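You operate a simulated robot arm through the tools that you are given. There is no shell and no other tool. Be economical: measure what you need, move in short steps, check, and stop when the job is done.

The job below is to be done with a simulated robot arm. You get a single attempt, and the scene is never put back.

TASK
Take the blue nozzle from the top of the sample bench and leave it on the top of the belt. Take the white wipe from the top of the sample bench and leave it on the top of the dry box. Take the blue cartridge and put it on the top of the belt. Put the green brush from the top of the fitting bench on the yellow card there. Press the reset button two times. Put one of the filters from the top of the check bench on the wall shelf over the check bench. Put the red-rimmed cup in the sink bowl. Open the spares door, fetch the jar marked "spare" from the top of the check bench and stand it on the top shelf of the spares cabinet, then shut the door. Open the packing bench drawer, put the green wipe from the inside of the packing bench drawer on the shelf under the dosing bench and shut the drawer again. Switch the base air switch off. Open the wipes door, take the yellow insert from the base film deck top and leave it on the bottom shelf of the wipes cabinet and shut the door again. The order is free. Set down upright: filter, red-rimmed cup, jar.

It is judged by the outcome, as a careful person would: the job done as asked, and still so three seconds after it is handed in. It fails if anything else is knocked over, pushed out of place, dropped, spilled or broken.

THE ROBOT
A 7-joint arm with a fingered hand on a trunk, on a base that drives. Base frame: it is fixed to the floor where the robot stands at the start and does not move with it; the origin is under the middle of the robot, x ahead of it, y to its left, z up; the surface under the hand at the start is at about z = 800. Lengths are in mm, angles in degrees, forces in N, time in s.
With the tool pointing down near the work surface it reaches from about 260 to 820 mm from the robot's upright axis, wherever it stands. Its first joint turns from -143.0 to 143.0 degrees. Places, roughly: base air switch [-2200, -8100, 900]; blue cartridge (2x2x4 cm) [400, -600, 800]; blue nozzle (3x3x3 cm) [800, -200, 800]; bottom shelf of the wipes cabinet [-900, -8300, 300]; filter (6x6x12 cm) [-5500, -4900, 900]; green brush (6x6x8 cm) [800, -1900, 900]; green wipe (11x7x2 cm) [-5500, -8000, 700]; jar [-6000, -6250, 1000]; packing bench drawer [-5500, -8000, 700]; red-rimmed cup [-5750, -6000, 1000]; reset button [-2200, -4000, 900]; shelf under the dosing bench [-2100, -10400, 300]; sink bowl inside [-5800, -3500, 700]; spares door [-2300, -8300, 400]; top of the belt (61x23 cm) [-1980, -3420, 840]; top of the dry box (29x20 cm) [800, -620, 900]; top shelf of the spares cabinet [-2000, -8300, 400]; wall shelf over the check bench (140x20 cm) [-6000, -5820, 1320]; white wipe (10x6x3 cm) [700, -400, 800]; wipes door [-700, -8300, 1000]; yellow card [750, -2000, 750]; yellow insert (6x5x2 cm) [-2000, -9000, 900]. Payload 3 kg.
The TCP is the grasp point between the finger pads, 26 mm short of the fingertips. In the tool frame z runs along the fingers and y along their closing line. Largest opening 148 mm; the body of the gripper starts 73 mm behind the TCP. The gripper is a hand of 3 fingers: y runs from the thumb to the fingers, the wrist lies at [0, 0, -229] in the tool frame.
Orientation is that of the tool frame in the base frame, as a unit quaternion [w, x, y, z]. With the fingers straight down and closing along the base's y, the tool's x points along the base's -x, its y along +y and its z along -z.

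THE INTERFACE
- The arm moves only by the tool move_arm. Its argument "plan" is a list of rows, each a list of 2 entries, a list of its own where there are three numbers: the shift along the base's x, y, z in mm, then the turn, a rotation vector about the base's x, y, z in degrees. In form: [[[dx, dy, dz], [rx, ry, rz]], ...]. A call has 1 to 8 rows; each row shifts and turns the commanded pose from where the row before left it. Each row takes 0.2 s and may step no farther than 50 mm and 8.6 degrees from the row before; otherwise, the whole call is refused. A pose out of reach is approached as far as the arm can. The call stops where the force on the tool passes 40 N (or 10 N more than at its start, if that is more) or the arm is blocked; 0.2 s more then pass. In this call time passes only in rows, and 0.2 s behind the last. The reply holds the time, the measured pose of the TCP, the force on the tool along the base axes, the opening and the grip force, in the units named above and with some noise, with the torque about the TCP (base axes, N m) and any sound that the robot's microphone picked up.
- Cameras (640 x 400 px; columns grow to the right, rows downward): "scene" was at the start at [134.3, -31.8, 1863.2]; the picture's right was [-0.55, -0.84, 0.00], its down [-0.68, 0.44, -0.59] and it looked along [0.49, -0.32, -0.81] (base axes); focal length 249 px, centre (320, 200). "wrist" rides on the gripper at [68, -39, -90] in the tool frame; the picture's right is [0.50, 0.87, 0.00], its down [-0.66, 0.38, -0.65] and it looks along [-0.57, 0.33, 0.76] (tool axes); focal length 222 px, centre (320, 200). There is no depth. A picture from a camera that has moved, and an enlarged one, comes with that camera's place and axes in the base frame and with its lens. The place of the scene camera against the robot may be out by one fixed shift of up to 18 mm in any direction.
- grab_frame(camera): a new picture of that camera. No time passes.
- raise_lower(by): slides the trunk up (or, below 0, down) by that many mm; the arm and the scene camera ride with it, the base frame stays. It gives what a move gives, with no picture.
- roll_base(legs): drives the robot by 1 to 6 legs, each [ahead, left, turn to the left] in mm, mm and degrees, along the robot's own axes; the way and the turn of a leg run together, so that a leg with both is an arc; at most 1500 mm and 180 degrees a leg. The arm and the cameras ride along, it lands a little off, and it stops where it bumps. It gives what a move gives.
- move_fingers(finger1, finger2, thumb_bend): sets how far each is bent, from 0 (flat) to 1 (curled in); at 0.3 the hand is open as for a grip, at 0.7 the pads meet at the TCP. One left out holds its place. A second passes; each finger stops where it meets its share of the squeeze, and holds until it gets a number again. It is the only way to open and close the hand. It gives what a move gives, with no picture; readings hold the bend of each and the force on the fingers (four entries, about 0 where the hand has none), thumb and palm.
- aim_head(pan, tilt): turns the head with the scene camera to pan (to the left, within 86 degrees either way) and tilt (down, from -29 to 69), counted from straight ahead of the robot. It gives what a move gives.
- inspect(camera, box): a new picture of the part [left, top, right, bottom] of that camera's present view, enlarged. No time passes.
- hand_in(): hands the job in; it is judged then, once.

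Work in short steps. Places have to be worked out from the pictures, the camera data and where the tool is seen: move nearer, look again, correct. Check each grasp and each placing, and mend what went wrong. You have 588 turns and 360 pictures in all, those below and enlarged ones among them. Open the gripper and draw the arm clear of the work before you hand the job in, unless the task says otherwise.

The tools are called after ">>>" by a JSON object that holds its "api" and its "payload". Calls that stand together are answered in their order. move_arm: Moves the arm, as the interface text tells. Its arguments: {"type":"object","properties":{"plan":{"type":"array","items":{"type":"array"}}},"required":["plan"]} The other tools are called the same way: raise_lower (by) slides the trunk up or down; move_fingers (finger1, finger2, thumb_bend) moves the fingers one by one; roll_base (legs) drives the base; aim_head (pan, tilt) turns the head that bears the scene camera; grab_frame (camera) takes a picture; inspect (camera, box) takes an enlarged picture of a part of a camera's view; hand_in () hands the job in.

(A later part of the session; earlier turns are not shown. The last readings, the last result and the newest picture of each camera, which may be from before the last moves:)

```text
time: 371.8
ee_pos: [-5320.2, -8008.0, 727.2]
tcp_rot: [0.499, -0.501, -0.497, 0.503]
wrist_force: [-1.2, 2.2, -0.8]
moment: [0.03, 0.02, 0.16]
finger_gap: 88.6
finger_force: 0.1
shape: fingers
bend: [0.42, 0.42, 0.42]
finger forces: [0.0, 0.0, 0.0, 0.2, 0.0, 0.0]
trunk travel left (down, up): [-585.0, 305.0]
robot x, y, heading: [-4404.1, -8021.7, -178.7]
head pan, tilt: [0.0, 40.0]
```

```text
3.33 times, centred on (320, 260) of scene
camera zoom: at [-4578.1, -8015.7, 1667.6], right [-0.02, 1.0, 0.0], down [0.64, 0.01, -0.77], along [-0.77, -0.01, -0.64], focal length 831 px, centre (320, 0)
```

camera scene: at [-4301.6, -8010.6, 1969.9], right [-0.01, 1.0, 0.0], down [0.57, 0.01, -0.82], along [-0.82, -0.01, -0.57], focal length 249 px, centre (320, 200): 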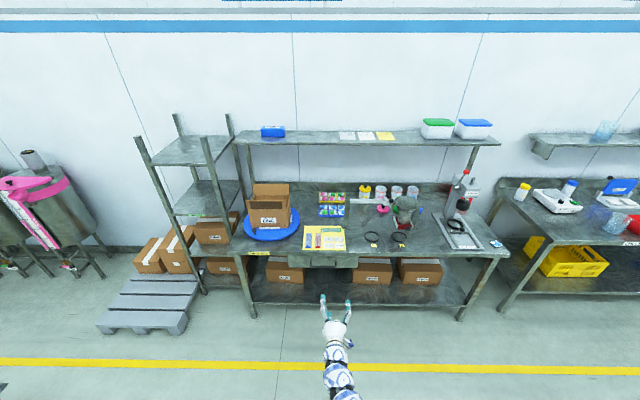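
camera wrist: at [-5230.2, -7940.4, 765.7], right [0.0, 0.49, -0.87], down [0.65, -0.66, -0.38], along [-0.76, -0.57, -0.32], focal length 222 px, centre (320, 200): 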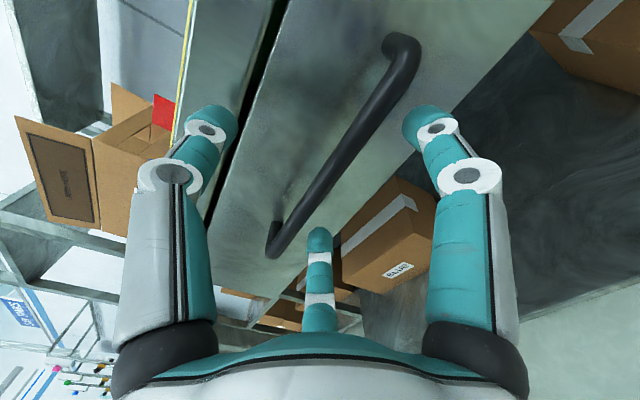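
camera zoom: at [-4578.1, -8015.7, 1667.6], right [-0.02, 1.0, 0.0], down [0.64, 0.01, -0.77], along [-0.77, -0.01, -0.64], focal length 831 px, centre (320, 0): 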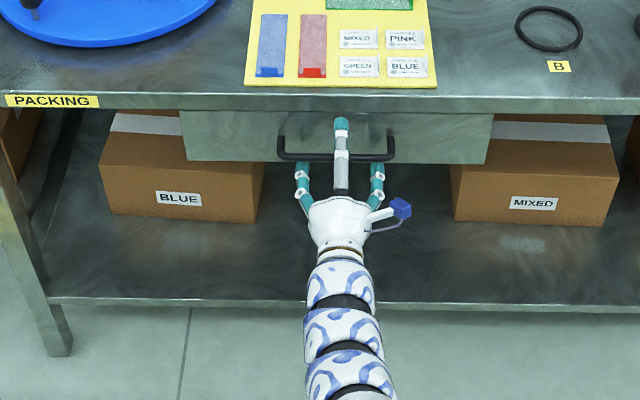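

Bar lies straight ahead at the same height. Advance 20 mm and close.

>>> {"api": "move_arm", "payload": {"plan": [[[-12, 0, 1], [0, 0, 0]], [[-8, 0, 0], [0, 0, 0]]]}}

>>> {"api": "move_fingers", "payload": {"finger1": 0.8, "finger2": 0.8, "thumb_bend": 0.8}}

>>> {"api": "grab_frame", "payload": {"camera": "wrist"}}

```text
time: 372.4
ee_pos: [-5337.6, -8007.6, 727.6]
tcp_rot: [0.5, -0.5, -0.497, 0.503]
wrist_force: [17.4, -0.5, -1.9]
moment: [-0.01, 0.98, 0.0]
finger_gap: 89.1
finger_force: 8.3
shape: fingers
bend: [0.42, 0.42, 0.42]
finger forces: [0.0, 0.0, 0.1, 0.0, 16.7, 0.0]
trunk travel left (down, up): [-585.0, 305.0]
robot x, y, heading: [-4408.0, -8021.1, -179.2]
head pan, tilt: [0.0, 40.0]
```

```text
time: 373.4
ee_pos: [-5337.2, -8007.1, 726.8]
tcp_rot: [0.5, -0.501, -0.497, 0.502]
wrist_force: [38.6, -1.2, -10.4]
moment: [0.06, 2.63, 0.05]
finger_gap: 45.6
finger_force: 28.2
shape: fingers
bend: [0.77, 0.77, 0.5]
finger forces: [8.3, 8.1, 0.1, 0.1, 39.3, 0.1]
trunk travel left (down, up): [-585.0, 305.0]
robot x, y, heading: [-4403.2, -8019.7, -179.0]
head pan, tilt: [0.0, 40.0]
```

```text
215 pictures are left
camera wrist: at [-5246.7, -7939.6, 767.1], right [0.0, 0.49, -0.87], down [0.65, -0.66, -0.38], along [-0.76, -0.57, -0.32], focal length 222 px, centre (320, 200)
```

wrist: 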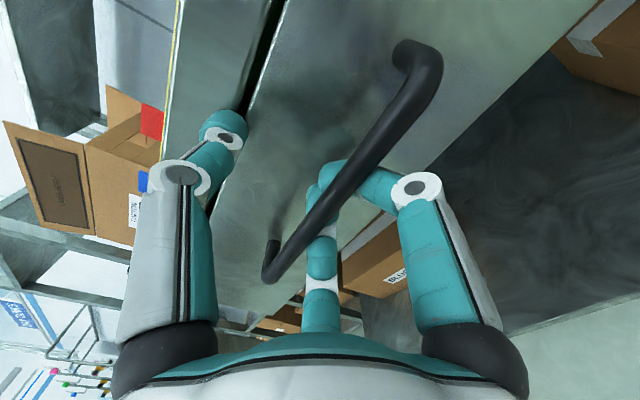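

The two lower fingers hook behind the bar. Pull back with the arm.

>>> {"api": "move_arm", "payload": {"plan": [[[20, 0, 0], [0, 0, 0]], [[30, 0, 0], [0, 0, 0]], [[40, 0, 0], [0, 0, 0]], [[40, 0, 0], [0, 0, 0]]]}}

>>> {"api": "grab_frame", "payload": {"camera": "scene"}}

```text
time: 374.4
ee_pos: [-5209.7, -8005.6, 729.5]
tcp_rot: [0.5, -0.501, -0.497, 0.503]
wrist_force: [0.8, -6.0, -6.9]
moment: [0.18, 0.56, 0.12]
finger_gap: 39.2
finger_force: 14.3
shape: fingers
bend: [0.77, 0.77, 0.51]
finger forces: [8.0, 7.6, 0.0, 0.0, 13.7, 0.1]
trunk travel left (down, up): [-585.0, 305.0]
robot x, y, heading: [-4406.9, -8024.9, -179.1]
head pan, tilt: [0.0, 40.0]
```

```text
214 pictures are left
camera scene: at [-4577.4, -8015.7, 1667.4], right [-0.02, 1.0, 0.0], down [0.64, 0.01, -0.77], along [-0.77, -0.01, -0.64], focal length 249 px, centre (320, 200)
```

scene: 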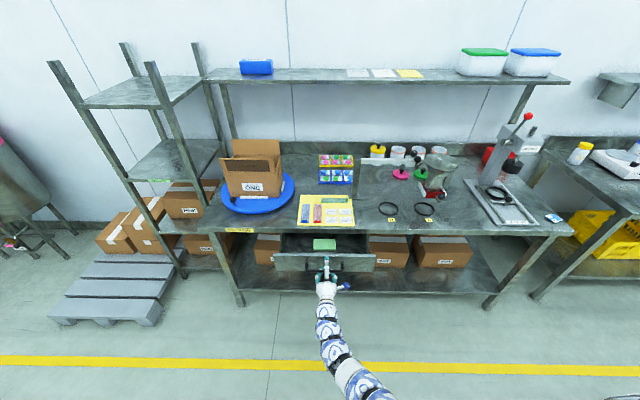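

Drawer is opening and the green wipe is visible. Pull another ~130.

>>> {"api": "roll_base", "payload": {"legs": [[-130, 0, 0]]}}

>>> {"api": "inspect", "payload": {"camera": "scene", "box": [220, 200, 440, 340]}}

```text
time: 375.7
ee_pos: [-5075.2, -8004.9, 730.0]
tcp_rot: [0.499, -0.5, -0.498, 0.503]
wrist_force: [0.8, -12.0, -4.2]
moment: [0.32, 0.65, 0.25]
finger_gap: 39.5
finger_force: 14.7
shape: fingers
bend: [0.77, 0.77, 0.51]
finger forces: [7.2, 7.0, 0.0, 0.1, 14.3, 0.1]
trunk travel left (down, up): [-585.0, 305.0]
robot x, y, heading: [-4274.2, -8019.6, -178.6]
head pan, tilt: [0.0, 40.0]
```

```text
2.86 times, centred on (330, 270) of scene
camera zoom: at [-4442.9, -8014.2, 1667.4], right [-0.02, 1.0, 0.0], down [0.64, 0.01, -0.77], along [-0.77, -0.01, -0.64], focal length 713 px, centre (291, 0)
```

zoom: 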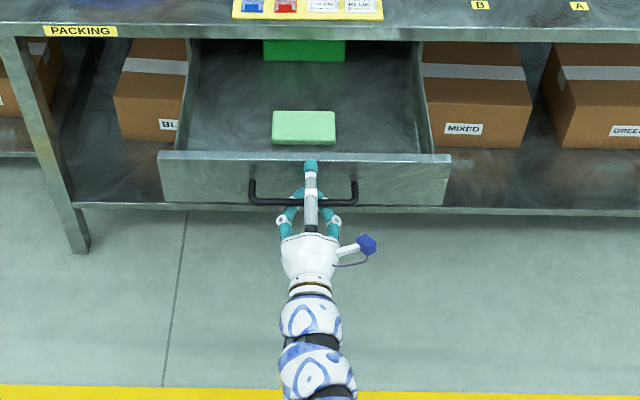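

Drawer open ~260; the light-green wipe (107 mm wide) is near the front. Release the handle and back away.

>>> {"api": "move_fingers", "payload": {"finger1": 0.4, "finger2": 0.4, "thumb_bend": 0.42}}

>>> {"api": "move_arm", "payload": {"plan": [[[20, 0, 0], [0, 0, 0]], [[40, 0, 0], [0, 0, 0]], [[40, 0, 0], [0, 0, 0]]]}}

>>> {"api": "inspect", "payload": {"camera": "scene", "box": [220, 180, 440, 320]}}

```text
time: 376.7
ee_pos: [-5076.0, -8003.5, 728.9]
tcp_rot: [0.499, -0.5, -0.497, 0.503]
wrist_force: [0.4, -0.6, -0.3]
moment: [0.0, 0.01, -0.02]
finger_gap: 91.4
finger_force: 0.0
shape: fingers
bend: [0.4, 0.4, 0.42]
finger forces: [0.0, 0.1, 0.0, 0.0, 0.0, 0.0]
trunk travel left (down, up): [-585.0, 305.0]
robot x, y, heading: [-4271.0, -8016.4, -179.2]
head pan, tilt: [0.0, 40.0]
```

```text
time: 377.5
ee_pos: [-4975.7, -8004.9, 727.4]
tcp_rot: [0.5, -0.5, -0.496, 0.503]
wrist_force: [0.3, 0.3, 0.4]
moment: [-0.01, 0.0, 0.08]
finger_gap: 91.7
finger_force: 0.0
shape: fingers
bend: [0.4, 0.4, 0.42]
finger forces: [0.0, 0.0, 0.1, 0.1, 0.0, 0.0]
trunk travel left (down, up): [-585.0, 305.0]
robot x, y, heading: [-4270.8, -8018.6, -178.9]
head pan, tilt: [0.0, 40.0]
```

```text
2.86 times, centred on (330, 250) of scene
camera zoom: at [-4442.5, -8013.0, 1667.5], right [-0.02, 1.0, 0.0], down [0.64, 0.01, -0.77], along [-0.77, -0.01, -0.64], focal length 713 px, centre (291, 57)
```

zoom: 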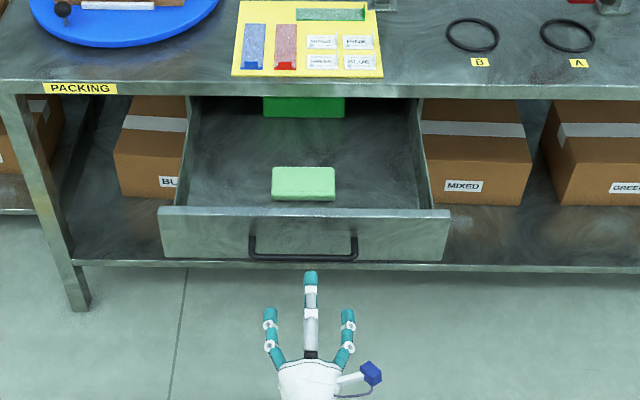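

Now reorient the tool to point down again: raise trunk, then rotate −90° about x and −90° about y.

>>> {"api": "raise_lower", "payload": {"by": 200}}

>>> {"api": "move_arm", "payload": {"plan": [[[0, 0, 0], [-8.4, 0, 0]], [[0, 0, 0], [-8.4, 0, 0]], [[0, 0, 0], [-8.4, 0, 0]], [[0, 0, 0], [-8.4, 0, 0]], [[0, 0, 0], [-8.4, 0, 0]], [[0, 0, 0], [-8.4, 0, 0]], [[0, 0, 0], [-8.4, 0, 0]], [[0, 0, 0], [-8.4, 0, 0]]]}}

>>> {"api": "move_arm", "payload": {"plan": [[[0, 0, 0], [-8.4, 0, 0]], [[0, 0, 0], [-8.4, 0, 0]], [[0, 0, 0], [-6, 0, 0]], [[0, 0, 10], [0, -8.4, 0]], [[0, 0, 10], [0, -8.4, 0]], [[0, 0, 10], [0, -8.4, 0]], [[0, 0, 10], [0, -8.4, 0]], [[0, 0, 10], [0, -8.4, 0]]]}}

>>> {"api": "move_arm", "payload": {"plan": [[[0, 0, 10], [0, -8.4, 0]], [[0, 0, 10], [0, -8.4, 0]], [[0, 0, 0], [0, -8.4, 0]], [[0, 0, 0], [0, -8.4, 0]], [[0, 0, 0], [0, -8.4, 0]], [[0, 0, 0], [0, -6, 0]]]}}

>>> {"api": "grab_frame", "payload": {"camera": "scene"}}

```text
time: 379.7
ee_pos: [-4975.2, -8005.5, 927.2]
tcp_rot: [0.5, -0.5, -0.498, 0.503]
wrist_force: [-1.1, 0.1, -0.8]
moment: [-0.05, 0.0, -0.05]
finger_gap: 91.4
finger_force: 0.1
shape: fingers
bend: [0.4, 0.4, 0.42]
finger forces: [0.0, 0.1, 0.1, 0.1, 0.0, 0.0]
trunk travel left (down, up): [-785.0, 105.0]
robot x, y, heading: [-4268.7, -8013.3, -179.4]
head pan, tilt: [0.0, 40.0]
```

```text
time: 381.5
ee_pos: [-4976.9, -8004.7, 928.4]
tcp_rot: [0.139, -0.693, -0.135, 0.694]
wrist_force: [0.8, 0.1, -0.2]
moment: [-0.01, 0.02, -0.01]
finger_gap: 91.2
finger_force: 0.1
shape: fingers
bend: [0.4, 0.4, 0.42]
finger forces: [0.0, 0.0, 0.0, 0.0, 0.1, 0.1]
trunk travel left (down, up): [-785.0, 105.0]
robot x, y, heading: [-4272.0, -8016.9, -179.1]
head pan, tilt: [0.0, 40.0]
```

```text
time: 383.3
ee_pos: [-4975.0, -8004.1, 976.5]
tcp_rot: [-0.002, 0.914, -0.004, -0.405]
wrist_force: [-0.2, -0.5, 0.5]
moment: [-0.01, 0.0, -0.02]
finger_gap: 91.4
finger_force: 0.0
shape: fingers
bend: [0.4, 0.4, 0.42]
finger forces: [0.0, 0.1, 0.0, 0.0, 0.1, 0.0]
trunk travel left (down, up): [-785.0, 105.0]
robot x, y, heading: [-4275.1, -8019.7, -179.1]
head pan, tilt: [0.0, 40.0]
```

```text
time: 384.7
ee_pos: [-4978.0, -8005.2, 996.9]
tcp_rot: [-0.002, 1.0, -0.004, 0.0]
wrist_force: [0.2, -0.3, 0.2]
moment: [0.02, 0.0, 0.0]
finger_gap: 91.6
finger_force: 0.1
shape: fingers
bend: [0.4, 0.4, 0.42]
finger forces: [0.0, 0.0, 0.1, 0.0, 0.1, 0.1]
trunk travel left (down, up): [-785.0, 105.0]
robot x, y, heading: [-4270.7, -8020.0, -179.2]
head pan, tilt: [0.0, 40.0]
```

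```text
211 pictures are left
camera scene: at [-4443.1, -8013.4, 1867.4], right [-0.02, 1.0, 0.0], down [0.64, 0.01, -0.77], along [-0.77, -0.01, -0.64], focal length 249 px, centre (320, 200)
```

scene: 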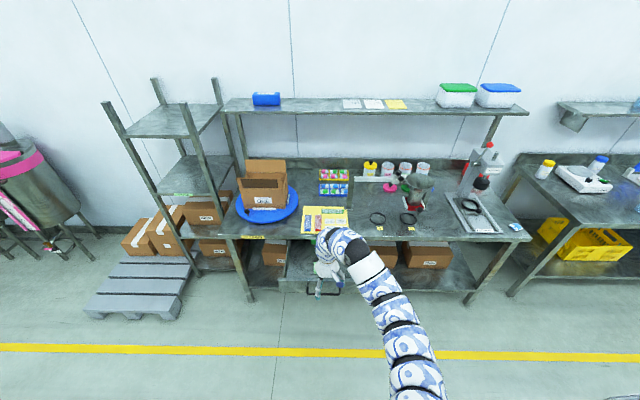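

Tool down. Drive ahead 255 to be above the wipe and look.

>>> {"api": "roll_base", "payload": {"legs": [[255, 0, 0]]}}

>>> {"api": "move_arm", "payload": {"plan": [[[0, 0, -40], [0, 0, 0]], [[0, 0, -40], [0, 0, 0]]]}}

>>> {"api": "grab_frame", "payload": {"camera": "wrist"}}

```text
time: 386.5
ee_pos: [-5234.5, -8010.7, 996.1]
tcp_rot: [-0.003, 1.0, -0.003, 0.0]
wrist_force: [-0.6, 0.5, 0.0]
moment: [-0.05, -0.02, -0.04]
finger_gap: 91.6
finger_force: 0.0
shape: fingers
bend: [0.4, 0.4, 0.42]
finger forces: [0.0, 0.0, 0.1, 0.0, 0.0, 0.0]
trunk travel left (down, up): [-785.0, 105.0]
robot x, y, heading: [-4529.1, -8024.8, -178.9]
head pan, tilt: [0.0, 40.0]
```

```text
time: 387.1
ee_pos: [-5236.4, -8011.6, 917.2]
tcp_rot: [-0.002, 1.0, -0.002, -0.002]
wrist_force: [-0.9, 0.7, 0.1]
moment: [0.02, 0.02, -0.01]
finger_gap: 91.4
finger_force: 0.0
shape: fingers
bend: [0.4, 0.4, 0.42]
finger forces: [0.0, 0.0, 0.0, 0.0, 0.0, 0.1]
trunk travel left (down, up): [-785.0, 105.0]
robot x, y, heading: [-4528.9, -8023.8, -178.8]
head pan, tilt: [0.0, 40.0]
```

```text
210 pictures are left
camera wrist: at [-5167.5, -7973.6, 1008.1], right [0.5, -0.87, -0.01], down [-0.65, -0.38, 0.65], along [-0.57, -0.32, -0.76], focal length 222 px, centre (320, 200)
```

wrist: 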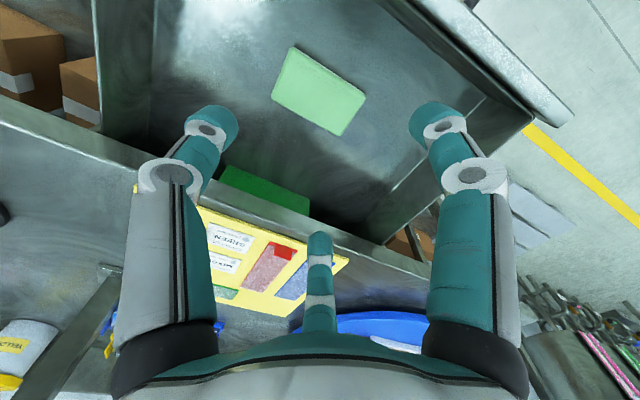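

Wipe centre ≈(-5240,-8009), axis along y, top z≈705–730. Set openings and descend.

>>> {"api": "move_fingers", "payload": {"finger1": 0.35, "finger2": 0.35, "thumb_bend": 0.28}}

>>> {"api": "move_arm", "payload": {"plan": [[[-3, 7, -40], [0, 0, 0]], [[0, 0, -40], [0, 0, 0]], [[0, 0, -40], [0, 0, 0]], [[0, 0, -30], [0, 0, 0]]]}}

>>> {"api": "grab_frame", "payload": {"camera": "wrist"}}

```text
time: 388.1
ee_pos: [-5236.0, -8012.3, 917.7]
tcp_rot: [-0.003, 1.0, -0.003, 0.0]
wrist_force: [-0.6, -0.1, -0.4]
moment: [0.02, 0.0, 0.04]
finger_gap: 121.0
finger_force: 0.1
shape: fingers
bend: [0.35, 0.35, 0.28]
finger forces: [0.1, 0.1, 0.0, 0.0, 0.0, 0.0]
trunk travel left (down, up): [-785.0, 105.0]
robot x, y, heading: [-4524.8, -8022.4, -179.0]
head pan, tilt: [0.0, 40.0]
```

```text
time: 389.1
ee_pos: [-5235.4, -8003.1, 767.0]
tcp_rot: [-0.003, 1.0, -0.003, 0.0]
wrist_force: [0.1, 0.2, 0.0]
moment: [0.01, 0.0, -0.03]
finger_gap: 121.2
finger_force: 0.0
shape: fingers
bend: [0.35, 0.35, 0.28]
finger forces: [0.0, 0.0, 0.1, 0.0, 0.0, 0.0]
trunk travel left (down, up): [-785.0, 105.0]
robot x, y, heading: [-4529.4, -8026.5, -178.8]
head pan, tilt: [0.0, 40.0]
```

```text
209 pictures are left
camera wrist: at [-5167.8, -7965.2, 858.0], right [0.5, -0.87, -0.01], down [-0.66, -0.38, 0.65], along [-0.57, -0.32, -0.76], focal length 222 px, centre (320, 200)
```

wrist: 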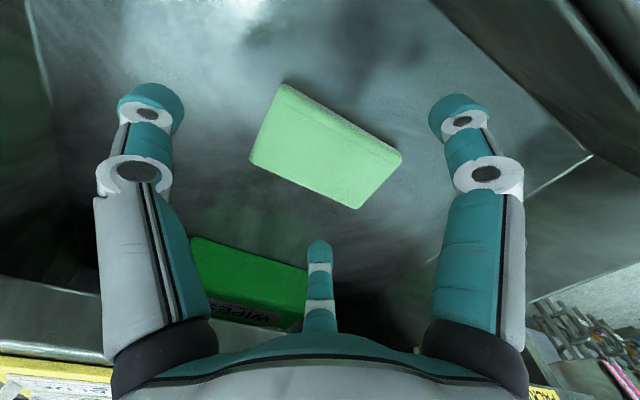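

Shift (-11,-5) and lower further.

>>> {"api": "move_arm", "payload": {"plan": [[[-11, -5, -30], [0, 0, 0]], [[0, 0, -15], [0, 0, 0]]]}}

>>> {"api": "grab_frame", "payload": {"camera": "wrist"}}

```text
time: 389.7
ee_pos: [-5248.3, -8009.4, 720.8]
tcp_rot: [-0.002, 1.0, -0.002, -0.002]
wrist_force: [0.6, 0.2, 0.7]
moment: [0.02, 0.0, 0.04]
finger_gap: 121.0
finger_force: 0.0
shape: fingers
bend: [0.35, 0.35, 0.28]
finger forces: [0.0, 0.0, 0.1, 0.0, 0.1, 0.1]
trunk travel left (down, up): [-785.0, 105.0]
robot x, y, heading: [-4527.9, -8022.2, -178.9]
head pan, tilt: [0.0, 40.0]
```

```text
208 pictures are left
camera wrist: at [-5179.7, -7970.5, 812.4], right [0.5, -0.87, 0.0], down [-0.66, -0.38, 0.65], along [-0.57, -0.32, -0.76], focal length 222 px, centre (320, 200)
```

wrist: 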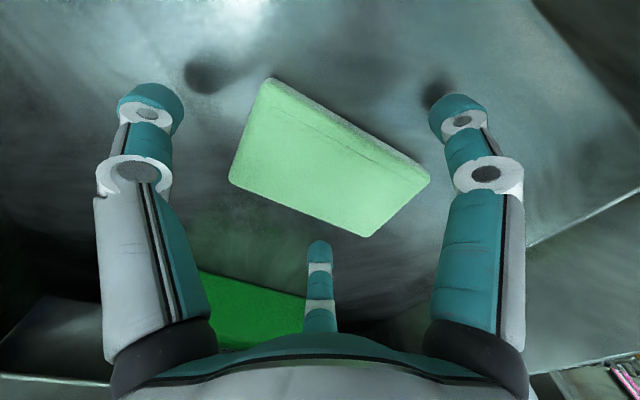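

Adjust +9 in x and lower another 10 with small steps.

>>> {"api": "move_arm", "payload": {"plan": [[[9, 2, -4], [0, 0, 0]], [[0, 0, -4], [0, 0, 0]]]}}

>>> {"api": "inspect", "payload": {"camera": "wrist", "box": [100, 40, 540, 320]}}

```text
time: 390.3
ee_pos: [-5240.4, -8005.0, 714.8]
tcp_rot: [-0.002, 1.0, -0.003, -0.002]
wrist_force: [0.4, 0.8, 4.2]
moment: [-0.12, -0.09, 0.01]
finger_gap: 121.3
finger_force: 1.7
shape: fingers
bend: [0.35, 0.35, 0.28]
finger forces: [2.6, 1.0, 0.1, 0.0, 0.0, 0.0]
trunk travel left (down, up): [-785.0, 105.0]
robot x, y, heading: [-4525.5, -8022.4, -178.9]
head pan, tilt: [0.0, 40.0]
```

```text
1.43 times, centred on (320, 180) of wrist
camera zoom: at [-5171.2, -7967.4, 805.1], right [0.5, -0.87, -0.01], down [-0.66, -0.38, 0.65], along [-0.57, -0.32, -0.76], focal length 317 px, centre (320, 229)
```

zoom: 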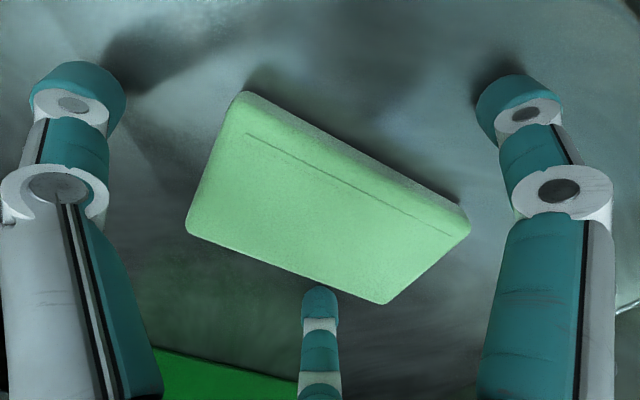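

Fingers touch the drawer floor (z≈687). Raise 7, shift +9 x/+4 y to centre on the wipe, and close.

>>> {"api": "move_arm", "payload": {"plan": [[[0, 0, 7], [0, 0, 0]], [[9, 4, 0], [0, 0, 0]]]}}

>>> {"api": "move_fingers", "payload": {"finger1": 0.65, "finger2": 0.65, "thumb_bend": 0.65}}

>>> {"api": "grab_frame", "payload": {"camera": "wrist"}}

```text
time: 390.9
ee_pos: [-5231.8, -8001.8, 721.5]
tcp_rot: [-0.001, 1.0, -0.002, -0.001]
wrist_force: [-0.5, -0.3, -0.1]
moment: [0.0, 0.0, -0.01]
finger_gap: 121.2
finger_force: 0.0
shape: fingers
bend: [0.35, 0.35, 0.28]
finger forces: [0.0, 0.0, 0.0, 0.1, 0.1, 0.1]
trunk travel left (down, up): [-785.0, 105.0]
robot x, y, heading: [-4529.9, -8025.9, -179.0]
head pan, tilt: [0.0, 40.0]
```

```text
time: 391.9
ee_pos: [-5229.0, -8001.3, 721.3]
tcp_rot: [-0.002, 1.0, -0.002, 0.0]
wrist_force: [0.3, -1.2, 0.3]
moment: [0.0, 0.02, 0.02]
finger_gap: 51.4
finger_force: 12.7
shape: fingers
bend: [0.5, 0.5, 0.58]
finger forces: [7.4, 8.2, 0.0, 0.0, 9.8, 0.0]
trunk travel left (down, up): [-785.0, 105.0]
robot x, y, heading: [-4530.8, -8018.3, -178.7]
head pan, tilt: [0.0, 40.0]
```

```text
206 pictures are left
camera wrist: at [-5162.4, -7964.0, 811.9], right [0.5, -0.87, 0.0], down [-0.66, -0.38, 0.65], along [-0.57, -0.32, -0.76], focal length 222 px, centre (320, 200)
```

wrist: 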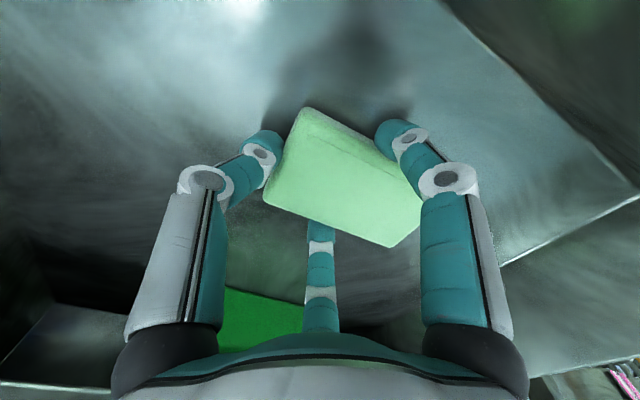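

Good grip. Lift out of the drawer.

>>> {"api": "move_arm", "payload": {"plan": [[[0, 0, 15], [0, 0, 0]], [[0, 0, 35], [0, 0, 0]], [[0, 0, 45], [0, 0, 0]], [[0, 0, 45], [0, 0, 0]], [[0, 0, 45], [0, 0, 0]]]}}

>>> {"api": "grab_frame", "payload": {"camera": "wrist"}}

```text
time: 393.1
ee_pos: [-5230.9, -8003.3, 907.0]
tcp_rot: [-0.002, 1.0, -0.002, -0.002]
wrist_force: [0.0, -0.7, 0.5]
moment: [0.01, 0.01, 0.0]
finger_gap: 50.6
finger_force: 12.3
shape: fingers
bend: [0.5, 0.5, 0.59]
finger forces: [7.1, 7.9, 0.1, 0.1, 9.4, 0.0]
trunk travel left (down, up): [-785.0, 105.0]
robot x, y, heading: [-4527.7, -8022.0, -179.2]
head pan, tilt: [0.0, 40.0]
```

```text
205 pictures are left
camera wrist: at [-5162.1, -7965.1, 996.9], right [0.5, -0.87, -0.01], down [-0.66, -0.38, 0.65], along [-0.57, -0.32, -0.76], focal length 222 px, centre (320, 200)
```

wrist: 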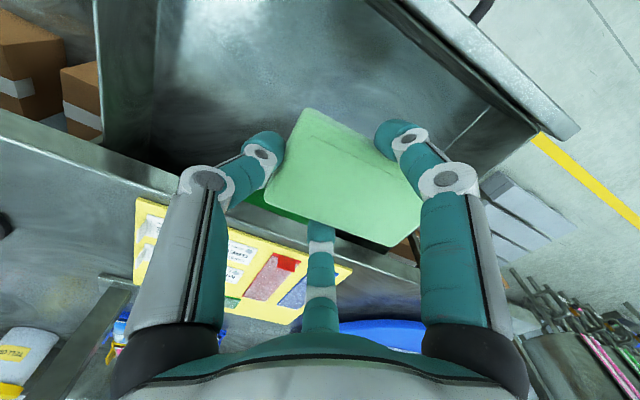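

Secure. Back out and look toward −y/+x to plan the way to the dosing bench.

>>> {"api": "roll_base", "payload": {"legs": [[-450, 0, 0]]}}

>>> {"api": "aim_head", "payload": {"pan": 86, "tilt": 15}}

>>> {"api": "grab_frame", "payload": {"camera": "scene"}}

```text
time: 395.9
ee_pos: [-4772.0, -7991.6, 905.2]
tcp_rot: [-0.002, 1.0, -0.005, -0.001]
wrist_force: [0.6, 0.1, 0.1]
moment: [0.0, 0.03, 0.0]
finger_gap: 50.4
finger_force: 12.4
shape: fingers
bend: [0.5, 0.5, 0.59]
finger forces: [7.1, 8.0, 0.0, 0.1, 9.4, 0.0]
trunk travel left (down, up): [-785.0, 105.0]
robot x, y, heading: [-4070.2, -8015.9, -179.1]
head pan, tilt: [0.0, 40.0]
```

```text
time: 397.5
ee_pos: [-4773.4, -7991.5, 904.8]
tcp_rot: [-0.003, 1.0, -0.005, 0.0]
wrist_force: [0.5, -0.2, -0.6]
moment: [0.02, 0.02, 0.0]
finger_gap: 50.4
finger_force: 12.2
shape: fingers
bend: [0.5, 0.5, 0.59]
finger forces: [7.1, 8.0, 0.0, 0.0, 9.4, 0.0]
trunk travel left (down, up): [-785.0, 105.0]
robot x, y, heading: [-4067.8, -8016.4, -179.1]
head pan, tilt: [85.9, 15.0]
```

```text
204 pictures are left
camera scene: at [-4162.8, -8101.9, 1907.0], right [-1.0, 0.06, 0.0], down [0.02, 0.26, -0.97], along [-0.06, -0.96, -0.26], focal length 249 px, centre (320, 200)
```

scene: 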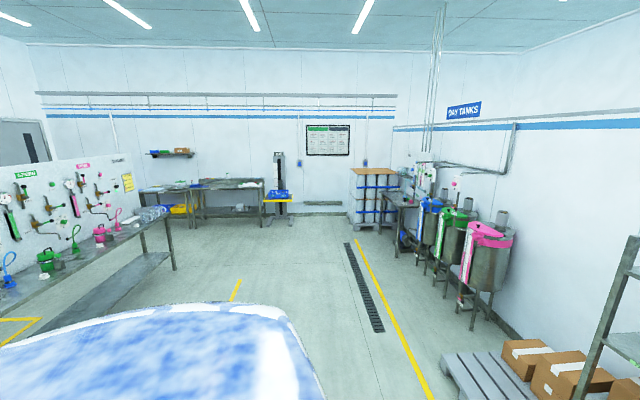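

The dosing bench is to the left at about x≈-2400 front, y≈-9500..-10660, facing −x. Turn to heading 0, strafe to y≈-10400.

>>> {"api": "roll_base", "payload": {"legs": [[0, 0, 179], [0, -1200, 0], [0, -1150, 0]]}}

>>> {"api": "aim_head", "payload": {"pan": 0, "tilt": 25}}

>>> {"api": "grab_frame", "payload": {"camera": "scene"}}

```text
time: 416.3
ee_pos: [-3425.5, -10428.8, 906.1]
tcp_rot: [0.001, 0.024, 1.0, -0.002]
wrist_force: [-0.3, 0.6, 0.5]
moment: [0.0, -0.02, 0.0]
finger_gap: 49.5
finger_force: 11.5
shape: fingers
bend: [0.51, 0.5, 0.59]
finger forces: [6.5, 7.5, 0.1, 0.1, 9.3, 0.0]
trunk travel left (down, up): [-785.0, 105.0]
robot x, y, heading: [-4126.5, -10379.3, -1.6]
head pan, tilt: [85.9, 15.0]
```

```text
time: 417.9
ee_pos: [-3425.2, -10428.0, 905.2]
tcp_rot: [0.0, 0.025, 1.0, -0.003]
wrist_force: [0.5, 0.6, -0.6]
moment: [0.01, 0.03, 0.01]
finger_gap: 49.6
finger_force: 11.4
shape: fingers
bend: [0.51, 0.5, 0.59]
finger forces: [6.5, 7.6, 0.0, 0.0, 9.3, 0.0]
trunk travel left (down, up): [-785.0, 105.0]
robot x, y, heading: [-4127.6, -10377.6, -1.6]
head pan, tilt: [0.0, 25.0]
```

```text
203 pictures are left
camera scene: at [-3961.6, -10373.5, 1890.7], right [-0.02, -1.0, 0.0], down [-0.42, 0.01, -0.91], along [0.91, -0.02, -0.42], focal length 249 px, centre (320, 200)
```

scene: 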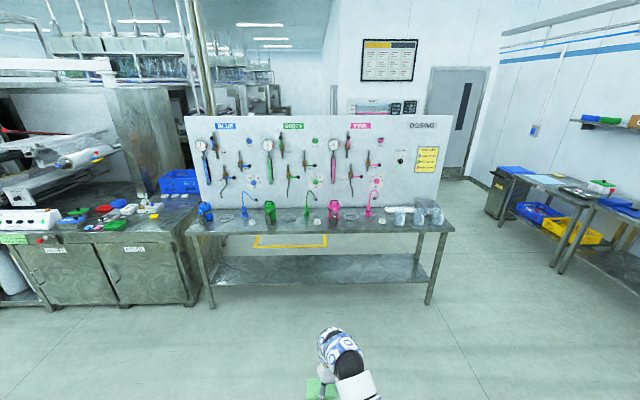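

The lower shelf is empty: z≈300, x≈-2290..-1863. Lower the trunk 500, tilt the tool 30° so the wrist stays outside, and drive ahead.

>>> {"api": "raise_lower", "payload": {"by": -500}}

>>> {"api": "move_arm", "payload": {"plan": [[[0, 0, 0], [0, -7.5, 0]], [[0, 0, 0], [0, -7.5, 0]], [[0, 0, 0], [0, -7.5, 0]], [[0, 0, 0], [0, -7.5, 0]]]}}

>>> {"api": "roll_base", "payload": {"legs": [[900, 0, 1.6]]}}

>>> {"api": "aim_head", "payload": {"pan": 0, "tilt": 35}}

>>> {"api": "grab_frame", "payload": {"camera": "scene"}}

>>> {"api": "grab_frame", "payload": {"camera": "wrist"}}

```text
refused: -500 is not a number from -400 to 400
```

```text
time: 418.9
ee_pos: [-3425.6, -10429.0, 905.5]
tcp_rot: [0.26, 0.024, 0.965, 0.004]
wrist_force: [0.1, -0.6, -0.6]
moment: [-0.04, 0.01, 0.0]
finger_gap: 49.2
finger_force: 11.7
shape: fingers
bend: [0.51, 0.5, 0.59]
finger forces: [6.7, 7.4, 0.0, 0.0, 8.9, 0.0]
trunk travel left (down, up): [-785.0, 105.0]
robot x, y, heading: [-4125.0, -10380.5, -1.6]
head pan, tilt: [0.0, 25.0]
```

```text
time: 423.7
ee_pos: [-2502.7, -10426.2, 905.3]
tcp_rot: [0.259, 0.013, 0.966, 0.007]
wrist_force: [0.0, 1.3, 0.1]
moment: [-0.01, 0.01, -0.01]
finger_gap: 49.2
finger_force: 11.6
shape: fingers
bend: [0.51, 0.5, 0.59]
finger forces: [6.6, 7.4, 0.0, 0.0, 8.9, 0.0]
trunk travel left (down, up): [-785.0, 105.0]
robot x, y, heading: [-3207.3, -10390.6, -0.5]
head pan, tilt: [0.0, 25.0]
```

```text
time: 424.5
ee_pos: [-2503.6, -10425.6, 905.4]
tcp_rot: [0.26, 0.012, 0.966, 0.006]
wrist_force: [0.6, 0.2, 0.3]
moment: [-0.04, -0.02, 0.0]
finger_gap: 49.2
finger_force: 11.7
shape: fingers
bend: [0.51, 0.5, 0.59]
finger forces: [6.6, 7.3, 0.0, 0.1, 8.9, 0.1]
trunk travel left (down, up): [-785.0, 105.0]
robot x, y, heading: [-3204.2, -10391.9, -0.2]
head pan, tilt: [0.0, 35.0]
```

```text
202 pictures are left
camera scene: at [-3045.0, -10382.1, 1875.0], right [0.0, -1.0, 0.0], down [-0.57, 0.0, -0.82], along [0.82, 0.0, -0.57], focal length 249 px, centre (320, 200)
```

scene: 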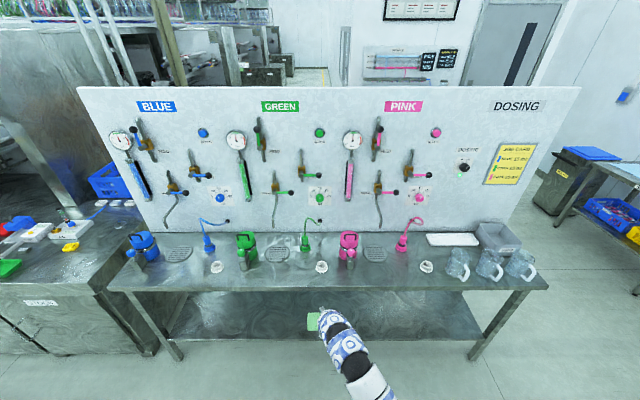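

```text
201 pictures are left
camera wrist: at [-2608.5, -10463.3, 949.5], right [-0.41, 0.88, -0.23], down [0.25, 0.35, 0.9], along [0.88, 0.32, -0.36], focal length 222 px, centre (320, 200)
```

wrist: 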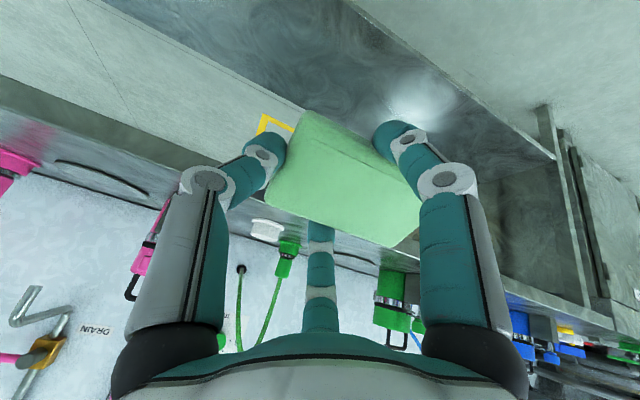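

Trunk limit per call is 400. Lower in two steps.

>>> {"api": "raise_lower", "payload": {"by": -400}}

>>> {"api": "raise_lower", "payload": {"by": -120}}

>>> {"api": "grab_frame", "payload": {"camera": "scene"}}

>>> {"api": "grab_frame", "payload": {"camera": "wrist"}}

```text
time: 428.3
ee_pos: [-2504.2, -10425.6, 506.1]
tcp_rot: [0.26, 0.013, 0.965, 0.007]
wrist_force: [-0.2, 0.3, -0.2]
moment: [0.01, -0.01, 0.02]
finger_gap: 49.3
finger_force: 10.9
shape: fingers
bend: [0.51, 0.5, 0.59]
finger forces: [6.6, 7.4, 0.0, 0.0, 8.7, 0.0]
trunk travel left (down, up): [-385.0, 505.0]
robot x, y, heading: [-3201.9, -10389.0, -0.2]
head pan, tilt: [0.0, 35.0]
```

```text
time: 429.8
ee_pos: [-2504.0, -10425.8, 385.1]
tcp_rot: [0.261, 0.013, 0.965, 0.007]
wrist_force: [0.6, 0.0, -0.3]
moment: [0.01, 0.02, 0.0]
finger_gap: 48.8
finger_force: 11.7
shape: fingers
bend: [0.51, 0.5, 0.59]
finger forces: [6.6, 7.4, 0.0, 0.0, 8.8, 0.0]
trunk travel left (down, up): [-265.0, 625.0]
robot x, y, heading: [-3209.7, -10392.0, 0.0]
head pan, tilt: [0.0, 35.0]
```

```text
200 pictures are left
camera scene: at [-3045.2, -10382.1, 1355.0], right [0.0, -1.0, 0.0], down [-0.57, 0.0, -0.82], along [0.82, 0.0, -0.57], focal length 249 px, centre (320, 200)
```

scene: 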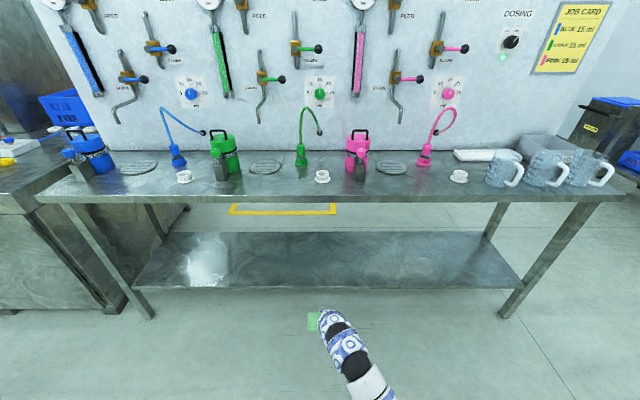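

```text
199 pictures are left
camera wrist: at [-2608.6, -10463.3, 429.5], right [-0.41, 0.88, -0.23], down [0.25, 0.35, 0.9], along [0.88, 0.32, -0.36], focal length 222 px, centre (320, 200)
```

wrist: 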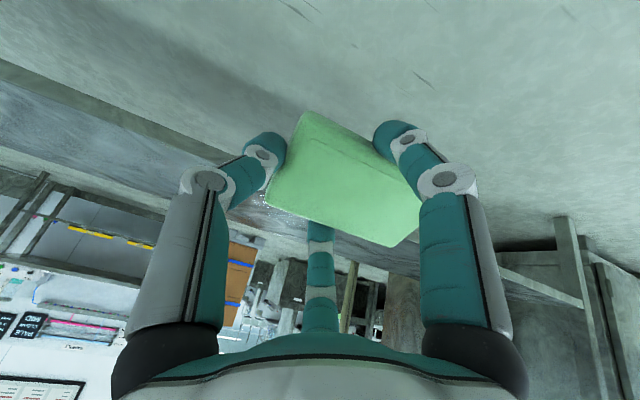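

Shelf front at x≈-2297. Drive ahead 275 so the wipe is over the shelf.

>>> {"api": "roll_base", "payload": {"legs": [[275, 0, 0]]}}

>>> {"api": "grab_frame", "payload": {"camera": "scene"}}

>>> {"api": "grab_frame", "payload": {"camera": "wrist"}}

```text
time: 431.7
ee_pos: [-2224.4, -10425.2, 385.5]
tcp_rot: [0.261, 0.014, 0.965, 0.007]
wrist_force: [0.0, 0.1, 0.5]
moment: [-0.01, 0.01, 0.02]
finger_gap: 49.0
finger_force: 11.6
shape: fingers
bend: [0.51, 0.5, 0.59]
finger forces: [6.6, 7.4, 0.0, 0.0, 8.9, 0.0]
trunk travel left (down, up): [-265.0, 625.0]
robot x, y, heading: [-2924.8, -10392.9, 0.0]
head pan, tilt: [0.0, 35.0]
```

```text
198 pictures are left
camera scene: at [-2765.6, -10382.5, 1355.0], right [0.0, -1.0, 0.0], down [-0.57, 0.0, -0.82], along [0.82, 0.0, -0.57], focal length 249 px, centre (320, 200)
```

scene: 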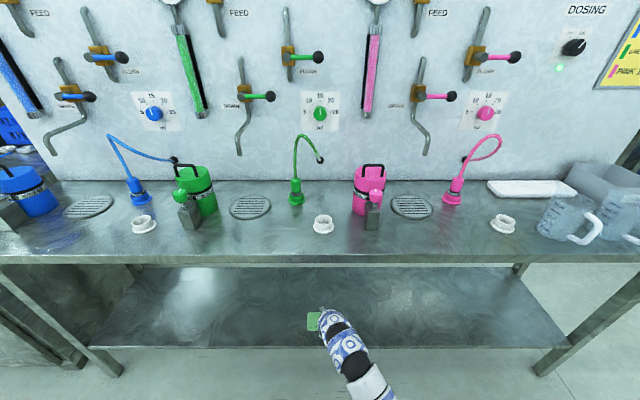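

```text
197 pictures are left
camera wrist: at [-2328.9, -10463.3, 429.6], right [-0.41, 0.88, -0.23], down [0.25, 0.35, 0.9], along [0.88, 0.32, -0.36], focal length 222 px, centre (320, 200)
```

wrist: 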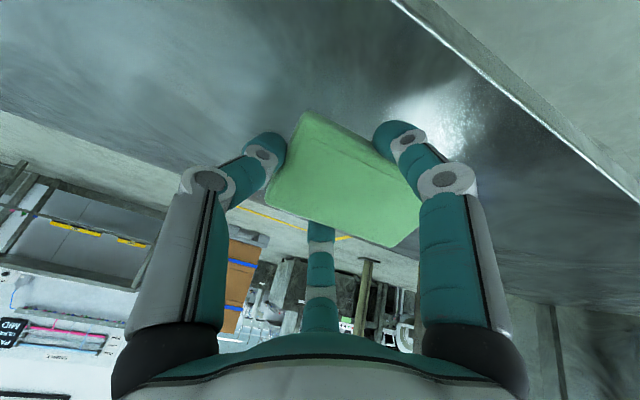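

Over the shelf. Advance 25 and lower to contact.

>>> {"api": "move_arm", "payload": {"plan": [[[25, 0, -10], [0, 0, 0]], [[0, 0, -12], [0, 0, 0]], [[0, 0, -6], [0, 0, 0]], [[0, 0, -4], [0, 0, 0]], [[0, 0, -4], [0, 0, 0]], [[0, 0, -3], [0, 0, 0]]]}}

>>> {"api": "grab_frame", "payload": {"camera": "wrist"}}

```text
time: 433.1
ee_pos: [-2200.6, -10424.2, 348.0]
tcp_rot: [0.26, 0.013, 0.965, 0.007]
wrist_force: [-4.2, -0.5, 13.9]
moment: [0.26, 0.39, 0.08]
finger_gap: 48.0
finger_force: 22.0
shape: fingers
bend: [0.51, 0.49, 0.59]
finger forces: [24.0, 9.7, 0.0, 0.0, 9.8, 0.0]
trunk travel left (down, up): [-265.0, 625.0]
robot x, y, heading: [-2925.4, -10392.0, -0.1]
head pan, tilt: [0.0, 35.0]
```

```text
196 pictures are left
camera wrist: at [-2304.0, -10462.8, 391.8], right [-0.41, 0.88, -0.23], down [0.24, 0.35, 0.9], along [0.88, 0.32, -0.36], focal length 222 px, centre (320, 200)
```

wrist: 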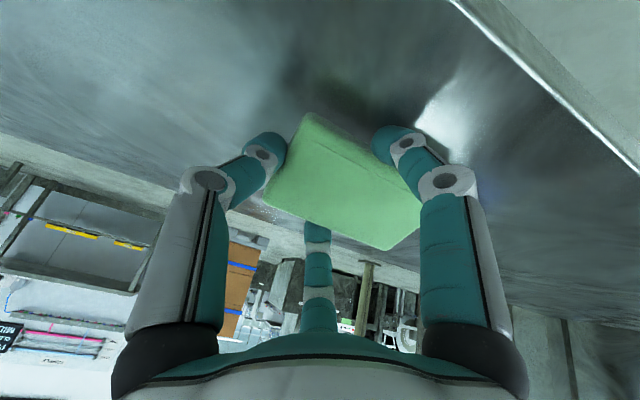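

Contact. Raise 3 mm and release.

>>> {"api": "move_arm", "payload": {"plan": [[[0, 0, 4], [0, 0, 0]]]}}

>>> {"api": "move_fingers", "payload": {"finger1": 0.38, "finger2": 0.38, "thumb_bend": 0.38}}

>>> {"api": "grab_frame", "payload": {"camera": "wrist"}}

```text
time: 433.5
ee_pos: [-2199.2, -10425.1, 349.5]
tcp_rot: [0.258, 0.013, 0.966, 0.006]
wrist_force: [-1.1, 0.8, -0.4]
moment: [0.03, 0.01, -0.01]
finger_gap: 48.2
finger_force: 11.9
shape: fingers
bend: [0.51, 0.5, 0.59]
finger forces: [7.9, 7.4, 0.0, 0.0, 8.7, 0.0]
trunk travel left (down, up): [-265.0, 625.0]
robot x, y, heading: [-2924.8, -10390.2, -0.0]
head pan, tilt: [0.0, 35.0]
```

```text
time: 434.5
ee_pos: [-2198.9, -10424.5, 351.3]
tcp_rot: [0.26, 0.013, 0.965, 0.008]
wrist_force: [0.0, -2.2, 13.5]
moment: [0.26, 0.33, 0.04]
finger_gap: 87.5
finger_force: 7.4
shape: fingers
bend: [0.45, 0.38, 0.38]
finger forces: [14.0, 0.1, 0.1, 0.0, 0.0, 0.1]
trunk travel left (down, up): [-265.0, 625.0]
robot x, y, heading: [-2924.4, -10390.9, -0.3]
head pan, tilt: [0.0, 35.0]
```

```text
195 pictures are left
camera wrist: at [-2304.2, -10463.2, 395.0], right [-0.41, 0.88, -0.23], down [0.25, 0.35, 0.9], along [0.88, 0.32, -0.36], focal length 222 px, centre (320, 200)
```

wrist: 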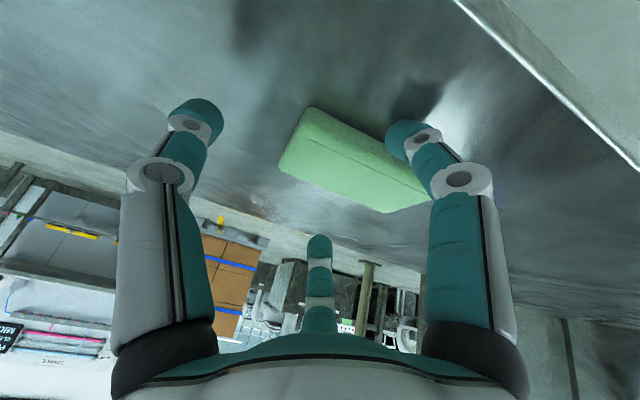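

Wipe is flat on the shelf. Raise vertically, then back out.

>>> {"api": "move_arm", "payload": {"plan": [[[0, 0, 15], [0, 0, 0]], [[0, 0, 30], [0, 0, 0]], [[-10, 0, 35], [0, 0, 0]]]}}

>>> {"api": "grab_frame", "payload": {"camera": "wrist"}}

>>> {"api": "roll_base", "payload": {"legs": [[-400, 0, 0]]}}

>>> {"api": "grab_frame", "payload": {"camera": "scene"}}

```text
time: 435.3
ee_pos: [-2210.7, -10427.1, 431.3]
tcp_rot: [0.259, 0.013, 0.966, 0.007]
wrist_force: [0.9, 0.2, 0.0]
moment: [-0.04, 0.0, 0.02]
finger_gap: 101.4
finger_force: 0.0
shape: fingers
bend: [0.38, 0.38, 0.38]
finger forces: [0.1, 0.0, 0.0, 0.0, 0.0, 0.0]
trunk travel left (down, up): [-265.0, 625.0]
robot x, y, heading: [-2922.4, -10389.5, -0.2]
head pan, tilt: [0.0, 35.0]
```

```text
194 pictures are left
camera wrist: at [-2315.1, -10464.9, 475.9], right [-0.41, 0.88, -0.23], down [0.25, 0.35, 0.9], along [0.88, 0.32, -0.36], focal length 222 px, centre (320, 200)
```

wrist: 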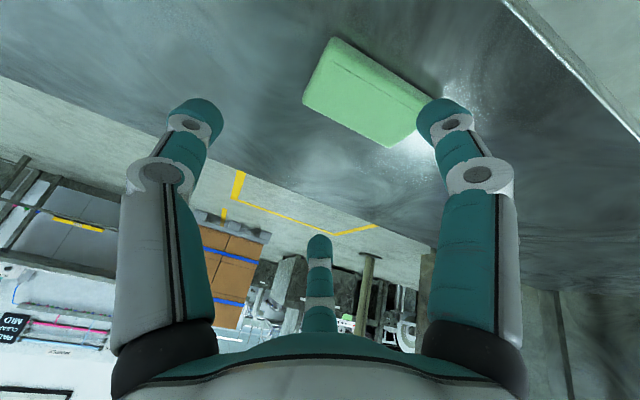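

```text
time: 437.9
ee_pos: [-2616.2, -10425.4, 431.5]
tcp_rot: [0.259, 0.011, 0.966, 0.007]
wrist_force: [-1.2, -0.3, -0.5]
moment: [0.05, 0.0, 0.01]
finger_gap: 101.2
finger_force: 0.0
shape: fingers
bend: [0.38, 0.38, 0.38]
finger forces: [0.1, 0.0, 0.1, 0.0, 0.0, 0.0]
trunk travel left (down, up): [-265.0, 625.0]
robot x, y, heading: [-3331.0, -10391.0, 0.1]
head pan, tilt: [0.0, 35.0]
```

```text
193 pictures are left
camera scene: at [-3171.0, -10382.1, 1355.0], right [0.0, -1.0, 0.0], down [-0.57, 0.0, -0.82], along [0.82, 0.0, -0.57], focal length 249 px, centre (320, 200)
```

scene: 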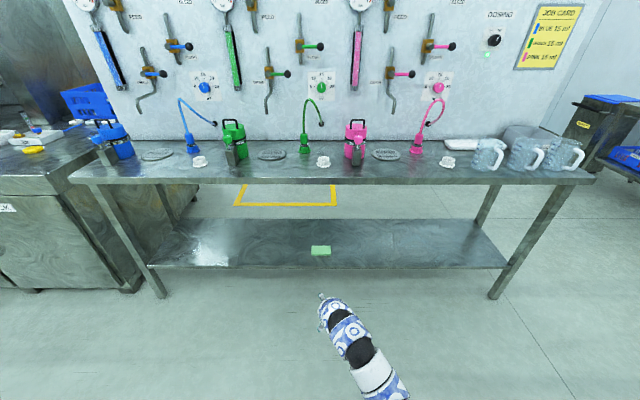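

Green wipe delivered. Raise the trunk and move to the base-film cabinets (y≈-8700) to look.

>>> {"api": "raise_lower", "payload": {"by": 400}}

>>> {"api": "roll_base", "payload": {"legs": [[-350, 0, 0], [0, 1500, 0], [0, 250, 0]]}}

>>> {"api": "aim_head", "payload": {"pan": 0, "tilt": 30}}

>>> {"api": "grab_frame", "payload": {"camera": "scene"}}

```text
time: 441.7
ee_pos: [-2616.3, -10424.2, 831.5]
tcp_rot: [0.26, 0.01, 0.965, 0.007]
wrist_force: [0.5, 0.4, 0.1]
moment: [-0.01, 0.01, 0.02]
finger_gap: 101.4
finger_force: 0.0
shape: fingers
bend: [0.38, 0.38, 0.38]
finger forces: [0.1, 0.0, 0.0, 0.0, 0.1, 0.1]
trunk travel left (down, up): [-665.0, 225.0]
robot x, y, heading: [-3333.1, -10394.6, -0.1]
head pan, tilt: [0.0, 35.0]
```

```text
time: 452.5
ee_pos: [-3009.1, -8650.2, 832.0]
tcp_rot: [0.259, 0.001, 0.966, 0.01]
wrist_force: [0.5, 0.4, 0.9]
moment: [-0.01, 0.0, 0.0]
finger_gap: 101.2
finger_force: 0.1
shape: fingers
bend: [0.38, 0.38, 0.38]
finger forces: [0.1, 0.0, 0.1, 0.1, 0.1, 0.1]
trunk travel left (down, up): [-665.0, 225.0]
robot x, y, heading: [-3721.9, -8630.3, 1.2]
head pan, tilt: [0.0, 35.0]
```

```text
time: 453.2
ee_pos: [-3009.6, -8649.7, 833.0]
tcp_rot: [0.26, 0.001, 0.966, 0.012]
wrist_force: [-0.1, 1.3, 0.8]
moment: [-0.02, -0.02, -0.03]
finger_gap: 101.2
finger_force: 0.1
shape: fingers
bend: [0.38, 0.38, 0.38]
finger forces: [0.1, 0.0, 0.0, 0.0, 0.1, 0.1]
trunk travel left (down, up): [-665.0, 225.0]
robot x, y, heading: [-3725.6, -8629.8, 1.2]
head pan, tilt: [0.0, 30.0]
```

```text
192 pictures are left
camera scene: at [-3562.4, -8617.9, 1762.7], right [0.02, -1.0, 0.0], down [-0.5, -0.01, -0.87], along [0.87, 0.02, -0.5], focal length 249 px, centre (320, 200)
```

scene: 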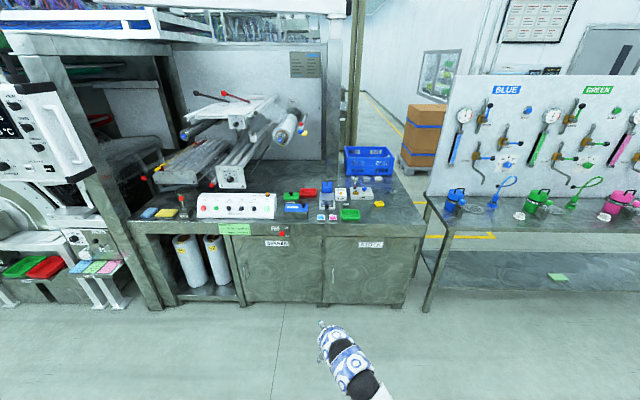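

>>> {"api": "inspect", "payload": {"camera": "scene", "box": [130, 165, 430, 325]}}

>>> {"api": "inspect", "payload": {"camera": "scene", "box": [0, 80, 240, 320]}}

```text
2.13 times, centred on (280, 245) of scene
camera zoom: at [-3562.4, -8617.9, 1762.7], right [0.02, -1.0, 0.0], down [-0.5, -0.01, -0.87], along [0.87, 0.02, -0.5], focal length 532 px, centre (405, 104)
```

zoom: 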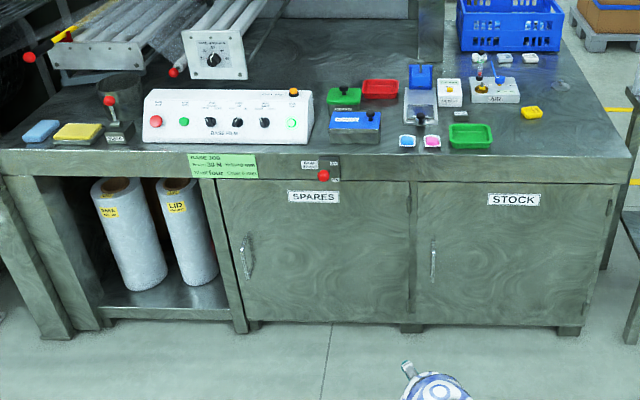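

```text
1.67 times, centred on (120, 200) of scene
camera zoom: at [-3562.4, -8617.9, 1762.7], right [0.02, -1.0, 0.0], down [-0.5, -0.01, -0.87], along [0.87, 0.02, -0.5], focal length 416 px, centre (653, 200)
```

zoom: 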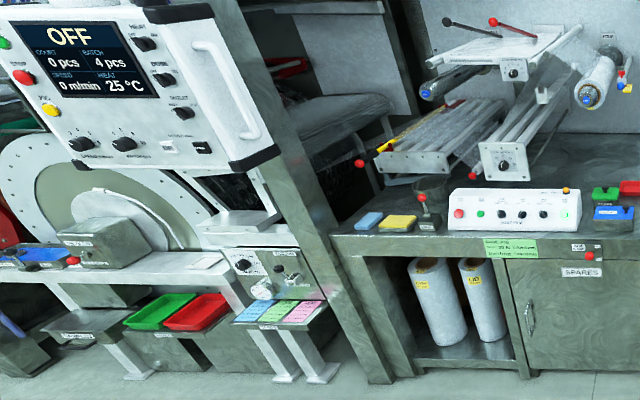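

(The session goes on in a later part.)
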